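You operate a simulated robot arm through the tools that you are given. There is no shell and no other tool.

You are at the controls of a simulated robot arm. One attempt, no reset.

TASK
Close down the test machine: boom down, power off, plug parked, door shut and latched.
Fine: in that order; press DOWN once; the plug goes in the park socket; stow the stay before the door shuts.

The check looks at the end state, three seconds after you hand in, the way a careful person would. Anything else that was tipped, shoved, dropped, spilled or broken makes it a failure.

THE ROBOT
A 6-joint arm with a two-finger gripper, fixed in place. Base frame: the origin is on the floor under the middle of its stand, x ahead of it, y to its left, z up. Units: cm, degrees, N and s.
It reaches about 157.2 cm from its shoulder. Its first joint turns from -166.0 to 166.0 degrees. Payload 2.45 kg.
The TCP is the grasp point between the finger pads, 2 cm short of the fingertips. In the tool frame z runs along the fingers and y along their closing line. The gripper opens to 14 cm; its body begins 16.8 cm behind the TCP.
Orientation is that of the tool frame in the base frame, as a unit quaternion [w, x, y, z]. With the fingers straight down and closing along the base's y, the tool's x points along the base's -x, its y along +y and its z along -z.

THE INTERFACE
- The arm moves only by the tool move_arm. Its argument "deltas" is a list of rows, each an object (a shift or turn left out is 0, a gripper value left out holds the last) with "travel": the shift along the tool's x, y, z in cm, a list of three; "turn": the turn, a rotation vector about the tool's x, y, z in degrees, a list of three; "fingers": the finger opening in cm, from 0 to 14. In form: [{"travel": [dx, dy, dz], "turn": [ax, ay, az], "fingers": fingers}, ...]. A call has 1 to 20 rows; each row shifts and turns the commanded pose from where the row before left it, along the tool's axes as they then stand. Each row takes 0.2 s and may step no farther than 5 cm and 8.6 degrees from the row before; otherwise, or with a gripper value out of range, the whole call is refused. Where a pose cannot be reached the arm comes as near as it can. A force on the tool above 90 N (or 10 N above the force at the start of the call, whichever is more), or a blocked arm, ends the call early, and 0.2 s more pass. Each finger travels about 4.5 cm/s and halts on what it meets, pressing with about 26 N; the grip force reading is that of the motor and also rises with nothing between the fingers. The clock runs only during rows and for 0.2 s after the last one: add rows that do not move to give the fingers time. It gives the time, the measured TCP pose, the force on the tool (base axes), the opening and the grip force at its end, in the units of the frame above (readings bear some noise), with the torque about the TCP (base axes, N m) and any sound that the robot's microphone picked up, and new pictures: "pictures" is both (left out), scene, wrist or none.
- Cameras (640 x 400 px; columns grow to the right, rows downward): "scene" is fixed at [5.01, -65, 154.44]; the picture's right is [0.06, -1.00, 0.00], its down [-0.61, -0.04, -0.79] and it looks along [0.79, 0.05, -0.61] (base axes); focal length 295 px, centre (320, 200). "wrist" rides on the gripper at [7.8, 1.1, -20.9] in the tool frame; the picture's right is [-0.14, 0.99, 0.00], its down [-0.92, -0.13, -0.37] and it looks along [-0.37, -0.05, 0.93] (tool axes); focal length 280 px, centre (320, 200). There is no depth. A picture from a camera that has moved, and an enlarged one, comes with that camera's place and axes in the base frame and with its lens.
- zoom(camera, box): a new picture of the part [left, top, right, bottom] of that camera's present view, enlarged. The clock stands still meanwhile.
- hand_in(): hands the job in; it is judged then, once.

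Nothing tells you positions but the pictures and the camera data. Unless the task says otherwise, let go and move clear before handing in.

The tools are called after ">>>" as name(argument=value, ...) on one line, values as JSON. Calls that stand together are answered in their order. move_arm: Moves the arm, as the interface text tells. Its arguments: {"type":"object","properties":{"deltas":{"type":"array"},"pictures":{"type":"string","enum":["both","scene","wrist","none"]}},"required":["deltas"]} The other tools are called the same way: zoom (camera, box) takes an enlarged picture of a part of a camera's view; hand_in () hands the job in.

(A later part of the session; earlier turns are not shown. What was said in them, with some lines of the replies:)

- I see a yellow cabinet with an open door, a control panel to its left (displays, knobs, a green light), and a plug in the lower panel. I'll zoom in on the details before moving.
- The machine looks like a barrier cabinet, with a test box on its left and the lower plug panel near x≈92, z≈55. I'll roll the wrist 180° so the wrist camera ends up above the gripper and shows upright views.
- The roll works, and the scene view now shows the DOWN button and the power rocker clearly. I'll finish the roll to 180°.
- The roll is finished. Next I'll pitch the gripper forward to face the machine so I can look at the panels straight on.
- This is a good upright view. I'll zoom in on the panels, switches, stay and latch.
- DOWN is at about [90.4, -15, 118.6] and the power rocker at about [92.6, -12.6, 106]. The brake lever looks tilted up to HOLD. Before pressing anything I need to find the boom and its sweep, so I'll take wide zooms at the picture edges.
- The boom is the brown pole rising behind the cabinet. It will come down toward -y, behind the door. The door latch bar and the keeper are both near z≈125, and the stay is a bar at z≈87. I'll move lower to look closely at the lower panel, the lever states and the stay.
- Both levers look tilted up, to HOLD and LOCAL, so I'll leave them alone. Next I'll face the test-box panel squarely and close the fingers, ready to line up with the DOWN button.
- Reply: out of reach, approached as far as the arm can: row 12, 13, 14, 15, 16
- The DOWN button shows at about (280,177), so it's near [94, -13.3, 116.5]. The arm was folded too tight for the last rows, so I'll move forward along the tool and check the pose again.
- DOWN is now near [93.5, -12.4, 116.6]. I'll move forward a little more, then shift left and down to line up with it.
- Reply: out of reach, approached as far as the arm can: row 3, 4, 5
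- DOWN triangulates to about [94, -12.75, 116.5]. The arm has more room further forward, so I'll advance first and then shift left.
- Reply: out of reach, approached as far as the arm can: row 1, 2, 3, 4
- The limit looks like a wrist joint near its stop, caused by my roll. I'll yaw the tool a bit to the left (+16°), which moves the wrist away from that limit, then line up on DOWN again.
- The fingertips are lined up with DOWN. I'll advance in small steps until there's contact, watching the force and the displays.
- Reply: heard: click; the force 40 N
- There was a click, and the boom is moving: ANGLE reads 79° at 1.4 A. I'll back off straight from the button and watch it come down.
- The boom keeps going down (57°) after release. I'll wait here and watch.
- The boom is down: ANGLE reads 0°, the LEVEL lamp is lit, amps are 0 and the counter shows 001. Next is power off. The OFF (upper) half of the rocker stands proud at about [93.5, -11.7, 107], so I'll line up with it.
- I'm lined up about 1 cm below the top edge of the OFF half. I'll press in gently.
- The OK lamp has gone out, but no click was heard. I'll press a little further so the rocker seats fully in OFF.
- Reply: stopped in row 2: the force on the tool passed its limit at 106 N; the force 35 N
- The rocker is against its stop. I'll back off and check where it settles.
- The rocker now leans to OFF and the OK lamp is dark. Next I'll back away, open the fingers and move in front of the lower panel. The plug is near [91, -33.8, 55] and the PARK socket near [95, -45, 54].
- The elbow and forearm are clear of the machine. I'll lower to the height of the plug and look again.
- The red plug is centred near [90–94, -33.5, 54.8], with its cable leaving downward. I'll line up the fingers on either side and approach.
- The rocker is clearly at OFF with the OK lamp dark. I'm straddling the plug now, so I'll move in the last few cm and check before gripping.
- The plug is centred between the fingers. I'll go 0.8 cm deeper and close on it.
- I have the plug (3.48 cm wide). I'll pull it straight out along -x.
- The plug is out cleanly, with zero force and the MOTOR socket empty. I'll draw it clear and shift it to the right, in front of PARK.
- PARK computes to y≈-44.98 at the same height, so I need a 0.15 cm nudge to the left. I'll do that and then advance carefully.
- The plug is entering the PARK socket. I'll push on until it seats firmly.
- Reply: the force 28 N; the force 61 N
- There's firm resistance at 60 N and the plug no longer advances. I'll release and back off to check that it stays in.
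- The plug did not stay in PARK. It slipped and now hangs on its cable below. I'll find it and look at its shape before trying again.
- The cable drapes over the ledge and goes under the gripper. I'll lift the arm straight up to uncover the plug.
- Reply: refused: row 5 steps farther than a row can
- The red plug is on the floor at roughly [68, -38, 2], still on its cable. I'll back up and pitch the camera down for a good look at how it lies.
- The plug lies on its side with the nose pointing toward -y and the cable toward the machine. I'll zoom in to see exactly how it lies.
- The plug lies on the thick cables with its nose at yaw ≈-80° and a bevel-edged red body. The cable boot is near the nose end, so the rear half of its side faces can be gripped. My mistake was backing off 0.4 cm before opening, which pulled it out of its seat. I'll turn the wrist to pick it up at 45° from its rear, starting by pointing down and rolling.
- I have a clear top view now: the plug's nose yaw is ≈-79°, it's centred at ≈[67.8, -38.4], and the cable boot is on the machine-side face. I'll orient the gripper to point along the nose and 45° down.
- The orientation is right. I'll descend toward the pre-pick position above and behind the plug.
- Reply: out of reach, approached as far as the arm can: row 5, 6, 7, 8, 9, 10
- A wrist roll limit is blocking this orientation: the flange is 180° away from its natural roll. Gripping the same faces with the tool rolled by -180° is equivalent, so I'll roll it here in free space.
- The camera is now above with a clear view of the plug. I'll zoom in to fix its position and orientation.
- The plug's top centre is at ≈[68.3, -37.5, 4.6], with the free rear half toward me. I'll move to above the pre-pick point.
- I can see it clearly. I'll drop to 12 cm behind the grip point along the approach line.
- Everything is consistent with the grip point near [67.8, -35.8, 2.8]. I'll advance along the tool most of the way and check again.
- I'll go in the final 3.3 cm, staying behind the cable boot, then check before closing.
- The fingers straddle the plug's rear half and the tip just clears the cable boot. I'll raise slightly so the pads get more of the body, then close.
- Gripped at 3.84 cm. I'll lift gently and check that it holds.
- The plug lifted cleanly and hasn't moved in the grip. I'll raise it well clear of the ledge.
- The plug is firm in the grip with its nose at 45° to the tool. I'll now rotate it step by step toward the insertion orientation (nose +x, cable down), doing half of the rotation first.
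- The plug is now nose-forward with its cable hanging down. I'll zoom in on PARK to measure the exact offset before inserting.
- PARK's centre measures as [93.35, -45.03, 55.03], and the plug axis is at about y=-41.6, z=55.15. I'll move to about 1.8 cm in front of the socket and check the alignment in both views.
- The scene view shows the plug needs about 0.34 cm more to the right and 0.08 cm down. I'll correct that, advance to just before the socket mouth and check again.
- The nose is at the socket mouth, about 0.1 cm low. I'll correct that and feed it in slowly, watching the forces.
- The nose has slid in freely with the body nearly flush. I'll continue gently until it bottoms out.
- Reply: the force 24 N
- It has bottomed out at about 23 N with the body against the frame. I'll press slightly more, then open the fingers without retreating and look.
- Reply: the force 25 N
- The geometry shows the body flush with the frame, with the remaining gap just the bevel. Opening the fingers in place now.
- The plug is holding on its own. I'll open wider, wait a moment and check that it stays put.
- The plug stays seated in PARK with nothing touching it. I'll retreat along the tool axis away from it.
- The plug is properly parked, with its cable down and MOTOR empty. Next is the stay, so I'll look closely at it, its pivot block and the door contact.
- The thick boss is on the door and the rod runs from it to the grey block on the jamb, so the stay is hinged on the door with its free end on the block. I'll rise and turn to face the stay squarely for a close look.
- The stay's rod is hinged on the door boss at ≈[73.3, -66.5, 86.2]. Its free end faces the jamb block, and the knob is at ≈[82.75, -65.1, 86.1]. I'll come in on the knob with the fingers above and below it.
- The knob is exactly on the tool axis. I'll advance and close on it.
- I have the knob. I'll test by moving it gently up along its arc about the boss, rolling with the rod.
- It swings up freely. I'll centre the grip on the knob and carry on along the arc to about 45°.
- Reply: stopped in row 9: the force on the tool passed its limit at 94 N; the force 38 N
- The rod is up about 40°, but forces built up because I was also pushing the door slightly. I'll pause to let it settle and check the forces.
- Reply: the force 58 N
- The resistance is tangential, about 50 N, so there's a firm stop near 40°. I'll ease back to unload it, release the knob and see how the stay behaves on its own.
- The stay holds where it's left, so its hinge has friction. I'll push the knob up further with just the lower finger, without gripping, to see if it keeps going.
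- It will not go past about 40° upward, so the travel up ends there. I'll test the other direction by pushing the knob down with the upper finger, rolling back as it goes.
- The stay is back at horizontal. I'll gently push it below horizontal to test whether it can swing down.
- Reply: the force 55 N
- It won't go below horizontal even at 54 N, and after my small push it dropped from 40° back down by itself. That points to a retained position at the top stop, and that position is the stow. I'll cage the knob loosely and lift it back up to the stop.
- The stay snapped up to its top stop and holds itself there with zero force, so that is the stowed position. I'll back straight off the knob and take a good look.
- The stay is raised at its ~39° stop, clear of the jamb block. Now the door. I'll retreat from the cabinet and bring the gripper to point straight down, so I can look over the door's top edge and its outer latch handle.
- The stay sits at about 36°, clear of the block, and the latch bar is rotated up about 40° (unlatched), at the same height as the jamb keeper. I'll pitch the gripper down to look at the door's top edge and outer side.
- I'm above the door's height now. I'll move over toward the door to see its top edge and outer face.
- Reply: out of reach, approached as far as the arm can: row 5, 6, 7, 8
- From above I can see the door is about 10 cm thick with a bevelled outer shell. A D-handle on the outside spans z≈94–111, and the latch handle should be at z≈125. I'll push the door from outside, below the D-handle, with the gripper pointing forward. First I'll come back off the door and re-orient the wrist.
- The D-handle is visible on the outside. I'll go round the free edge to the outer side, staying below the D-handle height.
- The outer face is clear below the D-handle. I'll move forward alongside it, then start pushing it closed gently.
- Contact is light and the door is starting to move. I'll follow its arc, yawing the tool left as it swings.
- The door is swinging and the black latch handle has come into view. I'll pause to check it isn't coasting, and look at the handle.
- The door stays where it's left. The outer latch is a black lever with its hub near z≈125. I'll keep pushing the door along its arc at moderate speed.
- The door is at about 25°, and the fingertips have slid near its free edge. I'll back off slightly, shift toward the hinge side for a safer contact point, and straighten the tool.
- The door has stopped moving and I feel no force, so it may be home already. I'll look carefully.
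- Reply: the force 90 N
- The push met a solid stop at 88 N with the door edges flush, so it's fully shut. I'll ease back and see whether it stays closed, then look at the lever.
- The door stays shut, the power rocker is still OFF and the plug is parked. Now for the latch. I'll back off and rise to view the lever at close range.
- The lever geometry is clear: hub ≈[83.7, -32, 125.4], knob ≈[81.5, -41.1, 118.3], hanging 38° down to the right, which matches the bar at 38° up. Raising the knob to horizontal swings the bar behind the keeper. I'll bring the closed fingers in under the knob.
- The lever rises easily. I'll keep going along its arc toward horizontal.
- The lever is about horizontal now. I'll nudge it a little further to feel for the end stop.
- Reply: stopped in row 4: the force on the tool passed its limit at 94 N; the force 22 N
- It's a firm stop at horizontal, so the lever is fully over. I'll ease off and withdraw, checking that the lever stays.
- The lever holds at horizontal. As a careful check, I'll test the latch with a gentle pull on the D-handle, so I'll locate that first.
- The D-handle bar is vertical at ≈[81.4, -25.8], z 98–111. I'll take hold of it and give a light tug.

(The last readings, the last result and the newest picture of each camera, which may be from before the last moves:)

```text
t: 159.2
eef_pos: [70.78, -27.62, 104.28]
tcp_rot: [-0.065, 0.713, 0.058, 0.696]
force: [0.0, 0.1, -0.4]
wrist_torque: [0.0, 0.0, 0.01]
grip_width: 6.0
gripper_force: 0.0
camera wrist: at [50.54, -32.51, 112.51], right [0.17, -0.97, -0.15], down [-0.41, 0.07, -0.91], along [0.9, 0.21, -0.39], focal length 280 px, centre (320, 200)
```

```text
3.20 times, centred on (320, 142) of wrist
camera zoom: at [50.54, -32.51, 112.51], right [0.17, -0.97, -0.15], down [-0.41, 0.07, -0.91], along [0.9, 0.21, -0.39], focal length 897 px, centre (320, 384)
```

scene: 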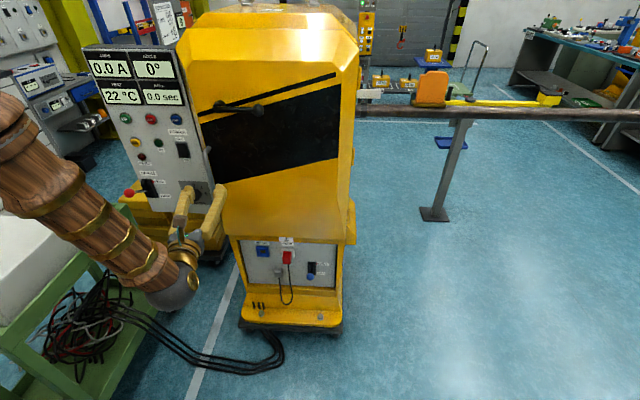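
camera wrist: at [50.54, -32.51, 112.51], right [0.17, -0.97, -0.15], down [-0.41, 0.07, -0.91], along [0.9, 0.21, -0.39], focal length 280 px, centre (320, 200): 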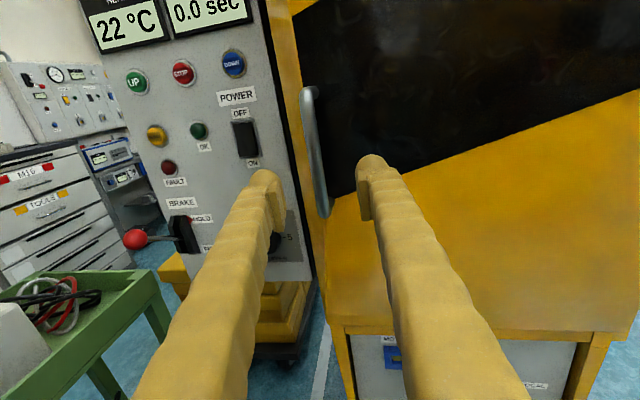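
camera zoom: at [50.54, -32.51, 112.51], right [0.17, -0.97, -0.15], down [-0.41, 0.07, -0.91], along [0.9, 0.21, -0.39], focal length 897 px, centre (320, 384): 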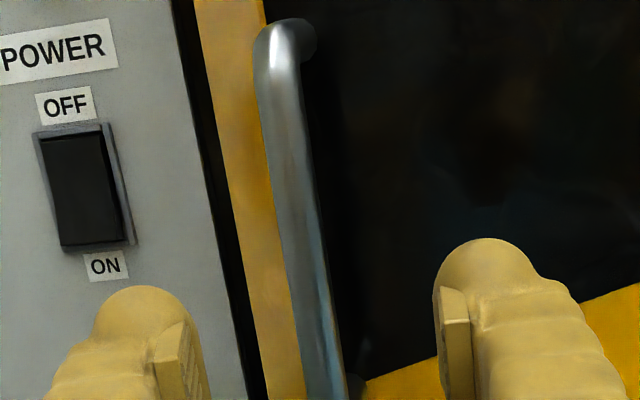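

>>> move_arm(deltas=[{"travel": [0, -0.2, 4]}, {"travel": [0, 0, 4]}, {"travel": [0, 0, 2.3]}, {"fingers": 0}, {"fingers": 0}, {"fingers": 0}, {"fingers": 0}], pictures="both")

>>> zoom(camera="scene", box=[150, 10, 390, 160])

```text
t: 160.8
eef_pos: [80.73, -25.34, 104.18]
tcp_rot: [-0.065, 0.712, 0.059, 0.696]
force: [-5.1, 26.5, 1.1]
wrist_torque: [-0.67, -0.17, -0.06]
grip_width: 1.12
gripper_force: 30.9
camera wrist: at [60.72, -30.33, 112.3], right [0.17, -0.97, -0.15], down [-0.41, 0.07, -0.91], along [0.9, 0.22, -0.39], focal length 280 px, centre (320, 200)
```

scene: 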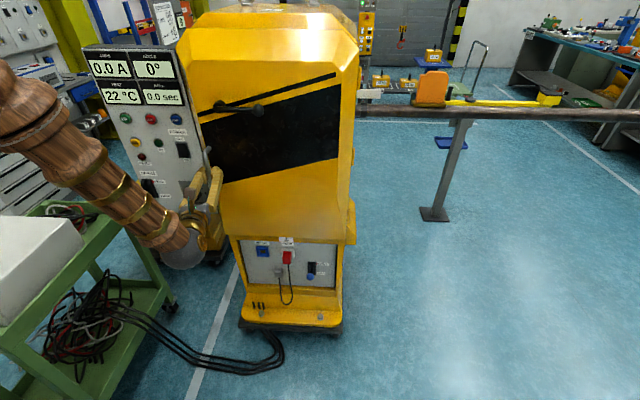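
wrist: 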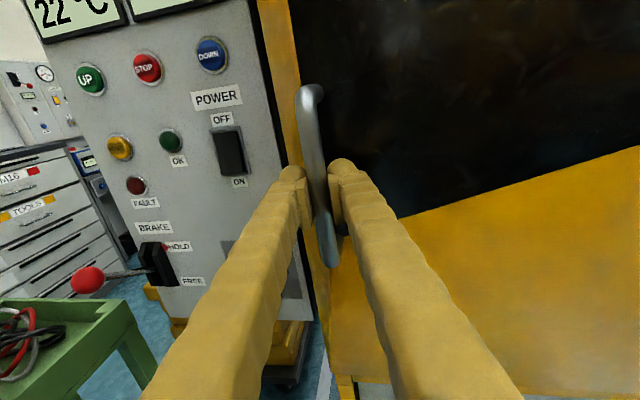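

```text
2.67 times, centred on (270, 85) of scene
camera zoom: at [5.01, -65.0, 154.44], right [0.06, -1.0, 0.0], down [-0.61, -0.04, -0.79], along [0.79, 0.05, -0.61], focal length 787 px, centre (453, 507)
```

zoom: 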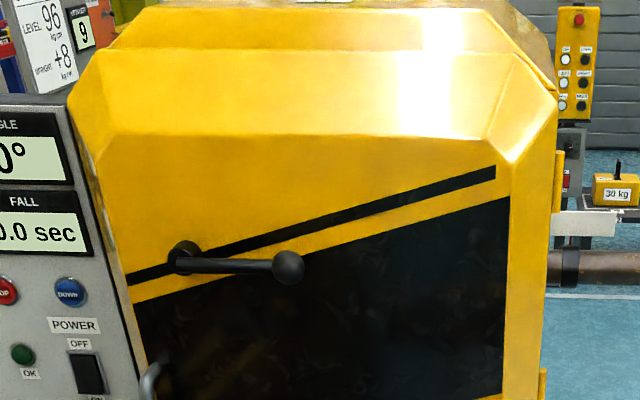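

I have the handle. I'll relieve the sideways load, then pull back in 2 mm steps and watch the force.

>>> move_arm(deltas=[{"travel": [0, -0.15, 0]}, {"travel": [0, -0.1, -0.2]}, {"travel": [0, 0, -0.2]}, {"travel": [0, 0, -0.2]}, {"travel": [0, 0, 0]}], pictures="none")

>>> zoom(camera="scene", box=[150, 10, 390, 160])

```text
t: 162.0
eef_pos: [80.23, -25.67, 104.28]
tcp_rot: [-0.064, 0.712, 0.058, 0.696]
force: [39.4, 3.5, -4.7]
wrist_torque: [-0.78, -0.15, -0.04]
grip_width: 1.15
gripper_force: 38.4
```

```text
2.67 times, centred on (270, 85) of scene
camera zoom: at [5.01, -65.0, 154.44], right [0.06, -1.0, 0.0], down [-0.61, -0.04, -0.79], along [0.79, 0.05, -0.61], focal length 787 px, centre (453, 507)
```

zoom: 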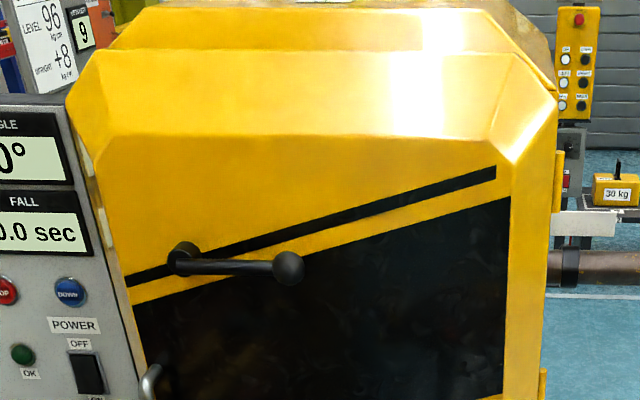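

It resists at 39 N with only a few mm of play, so the door is latched. I'll push it back fully home, then let go.

>>> move_arm(deltas=[{"travel": [0, 0, 0.3]}, {"travel": [0, 0, 0.3]}, {"travel": [0, 0, 0.3]}, {"travel": [0, 0, 0.2]}, {"travel": [0, 0, 0]}], pictures="none")

>>> zoom(camera="scene", box=[150, 10, 390, 160])

```text
t: 163.2
eef_pos: [81.12, -25.47, 104.17]
tcp_rot: [-0.065, 0.713, 0.058, 0.696]
force: [-36.1, -3.3, -1.1]
wrist_torque: [-0.91, -0.16, 0.05]
grip_width: 1.14
gripper_force: 38.6
```

```text
2.67 times, centred on (270, 85) of scene
camera zoom: at [5.01, -65.0, 154.44], right [0.06, -1.0, 0.0], down [-0.61, -0.04, -0.79], along [0.79, 0.05, -0.61], focal length 787 px, centre (453, 507)
```

zoom: 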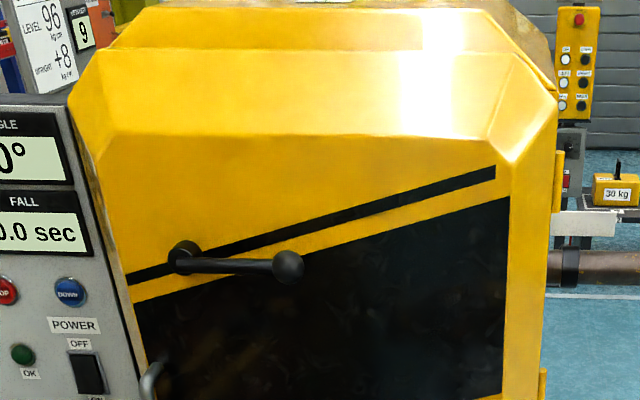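

The door is fully home again. I'll ease the pressure, open the fingers and withdraw clear.

>>> move_arm(deltas=[{"travel": [0, 0, -0.2]}, {"fingers": 6}, {"fingers": 6}, {"fingers": 6}, {"travel": [0, 0, -4]}, {"travel": [0, 0, -4]}, {"travel": [0, 0, -4]}, {"travel": [0, 0, -4]}, {"travel": [0, 0, 0]}], pictures="both")

>>> zoom(camera="scene", box=[150, 10, 390, 160])

>>> zoom(camera="scene", box=[220, 200, 380, 300])

```text
t: 165.2
eef_pos: [65.21, -28.35, 104.26]
tcp_rot: [-0.066, 0.712, 0.06, 0.696]
force: [-0.7, 0.3, 0.4]
wrist_torque: [-0.01, 0.0, -0.04]
grip_width: 6.01
gripper_force: 0.0
camera wrist: at [45.02, -33.1, 112.47], right [0.17, -0.97, -0.15], down [-0.41, 0.07, -0.91], along [0.9, 0.21, -0.38], focal length 280 px, centre (320, 200)
```

scene: 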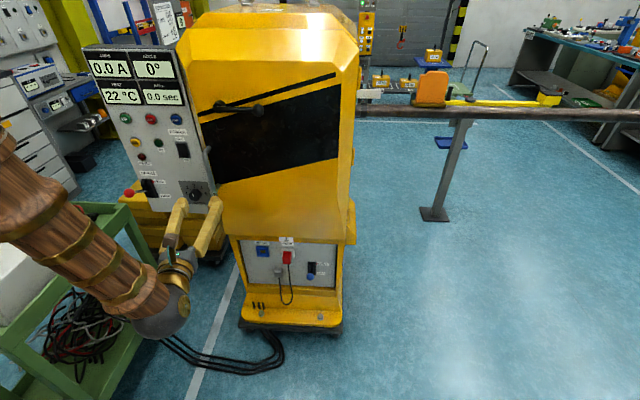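
wrist: 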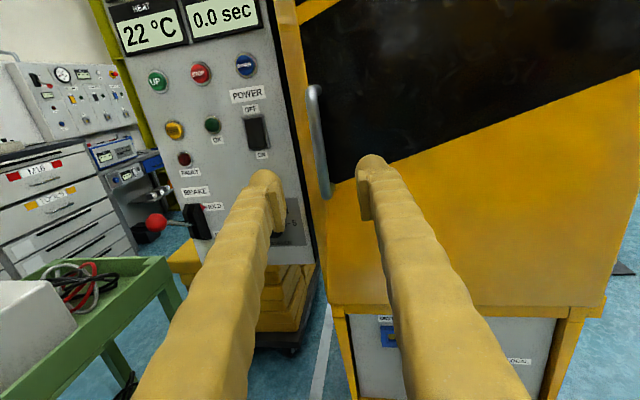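

```text
2.67 times, centred on (270, 85) of scene
camera zoom: at [5.01, -65.0, 154.44], right [0.06, -1.0, 0.0], down [-0.61, -0.04, -0.79], along [0.79, 0.05, -0.61], focal length 787 px, centre (453, 507)
```

zoom: 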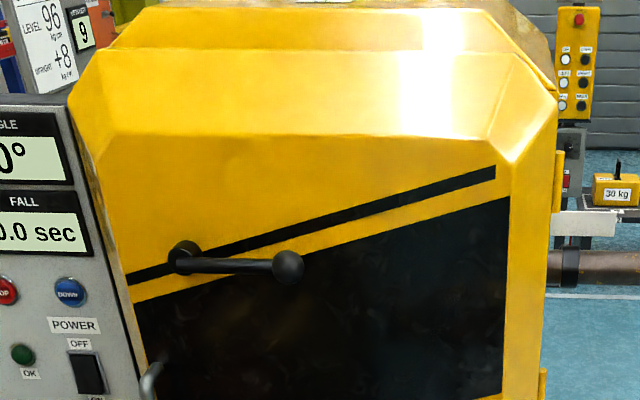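

```text
4.00 times, centred on (300, 250) of scene
camera zoom: at [5.01, -65.0, 154.44], right [0.06, -1.0, 0.0], down [-0.61, -0.04, -0.79], along [0.79, 0.05, -0.61], focal length 1181 px, centre (400, 0)
```

zoom: 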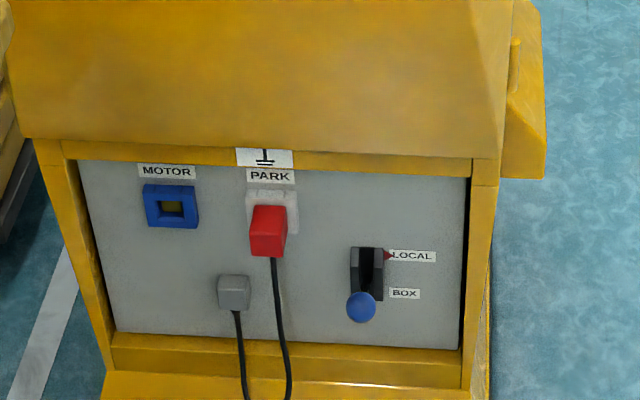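

Everything checks out. I'll move the arm a bit further clear and take a final look over the whole machine before handing in.

>>> move_arm(deltas=[{"travel": [0, 4, -3]}, {"travel": [0, 4, -3]}, {"travel": [0, 4, -3]}, {"travel": [0, 4, -3]}, {"travel": [0, 0, 0]}, {"travel": [0, 0, 0]}], pictures="both")

>>> zoom(camera="scene", box=[180, 80, 308, 160])

>>> zoom(camera="scene", box=[80, 40, 240, 220])

>>> zoom(camera="scene", box=[220, 220, 380, 350])

>>> zoom(camera="scene", box=[630, 0, 640, 400])

```text
t: 166.6
eef_pos: [56.05, -45.99, 104.6]
tcp_rot: [-0.065, 0.712, 0.058, 0.697]
force: [0.1, -0.7, 0.3]
wrist_torque: [-0.01, 0.03, -0.03]
grip_width: 6.0
gripper_force: 0.1
camera wrist: at [35.84, -50.77, 112.82], right [0.17, -0.97, -0.15], down [-0.41, 0.07, -0.91], along [0.9, 0.21, -0.39], focal length 280 px, centre (320, 200)
```

scene: 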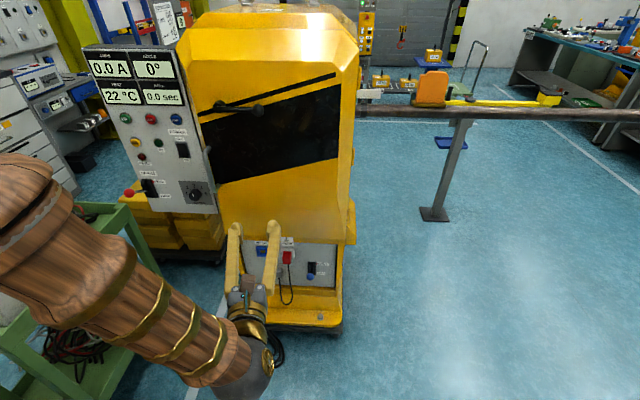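
wrist: 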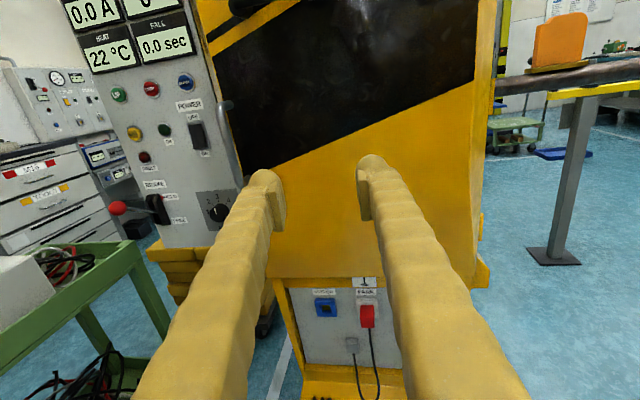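

```text
5.00 times, centred on (244, 120) of scene
camera zoom: at [5.01, -65.0, 154.44], right [0.06, -1.0, 0.0], down [-0.61, -0.04, -0.79], along [0.79, 0.05, -0.61], focal length 1476 px, centre (700, 600)
```

zoom: 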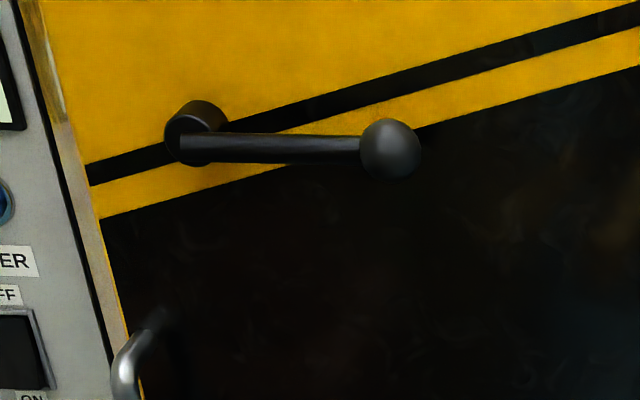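

```text
2.22 times, centred on (160, 130) of scene
camera zoom: at [5.01, -65.0, 154.44], right [0.06, -1.0, 0.0], down [-0.61, -0.04, -0.79], along [0.79, 0.05, -0.61], focal length 656 px, centre (676, 356)
```

zoom: 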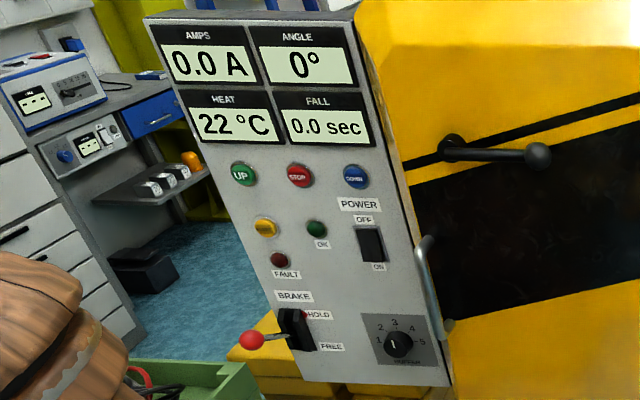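

```text
3.08 times, centred on (300, 285) of scene
camera zoom: at [5.01, -65.0, 154.44], right [0.06, -1.0, 0.0], down [-0.61, -0.04, -0.79], along [0.79, 0.05, -0.61], focal length 908 px, centre (382, -62)
```

zoom: 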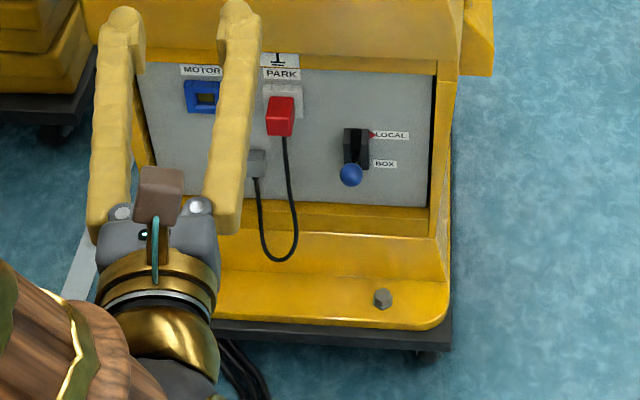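

```text
1.00 times, centred on (635, 200) of scene (not enlarged: the box is as wide or as high as the picture)
camera zoom: at [5.01, -65.0, 154.44], right [0.06, -1.0, 0.0], down [-0.61, -0.04, -0.79], along [0.79, 0.05, -0.61], focal length 295 px, centre (5, 200)
```

zoom: 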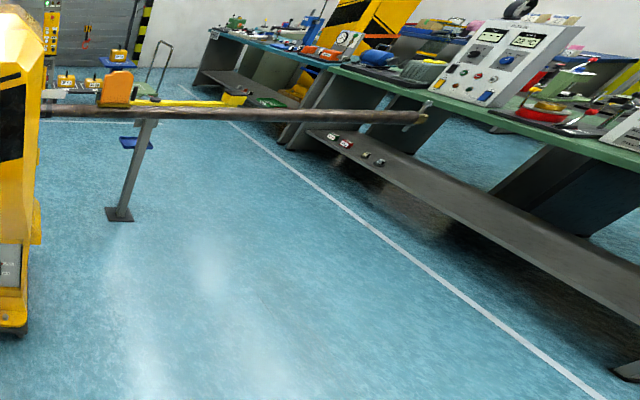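

The boom is level at 0°, the power rocker is OFF with the OK lamp dark, and the plug sits in PARK with its cable hanging down. The stay was raised to its stop before the door shut. The door is shut, and the lever is at its latched stop, which held against a tug. The brake and LOCAL levers are unchanged and the arm is clear, so I'm handing in.

>>> hand_in()

```text
The job is handed in.
```

The machine is closed down and the job is handed in, with one slip along the way: I dropped the plug once. At my first try at the PARK socket I let go too early, and the plug fell to the floor on its cable. I picked it up and parked it again. I saw no damage.

In the order you asked:

1. **Boom:** I pressed DOWN once. The boom reads 0°, the LEVEL lamp came on, and the cycle counter went from 000 to 001.
2. **Power:** the rocker is at OFF and the OK lamp is dark. The displays stayed lit, and so did the LEVEL and WARN lamps when I last checked them.
3. **Plug:** it is in the PARK socket with its cable hanging down, and MOTOR is empty.
4. **Stay:** it is raised to its upper stop, about 36° up. I took this as the stowed position because it snaps there, holds itself, and clears the block on the door frame. With the door shut I can no longer see it.
5. **Door:** it is shut, and the latch lever is at its stop. A tug on the handle gave a few millimetres of play and then held at about 39 N, so I pushed it fully home again.

I left the brake at HOLD and the LOCAL/BOX lever at LOCAL, as I found them. The arm has let go and is clear of the machine.
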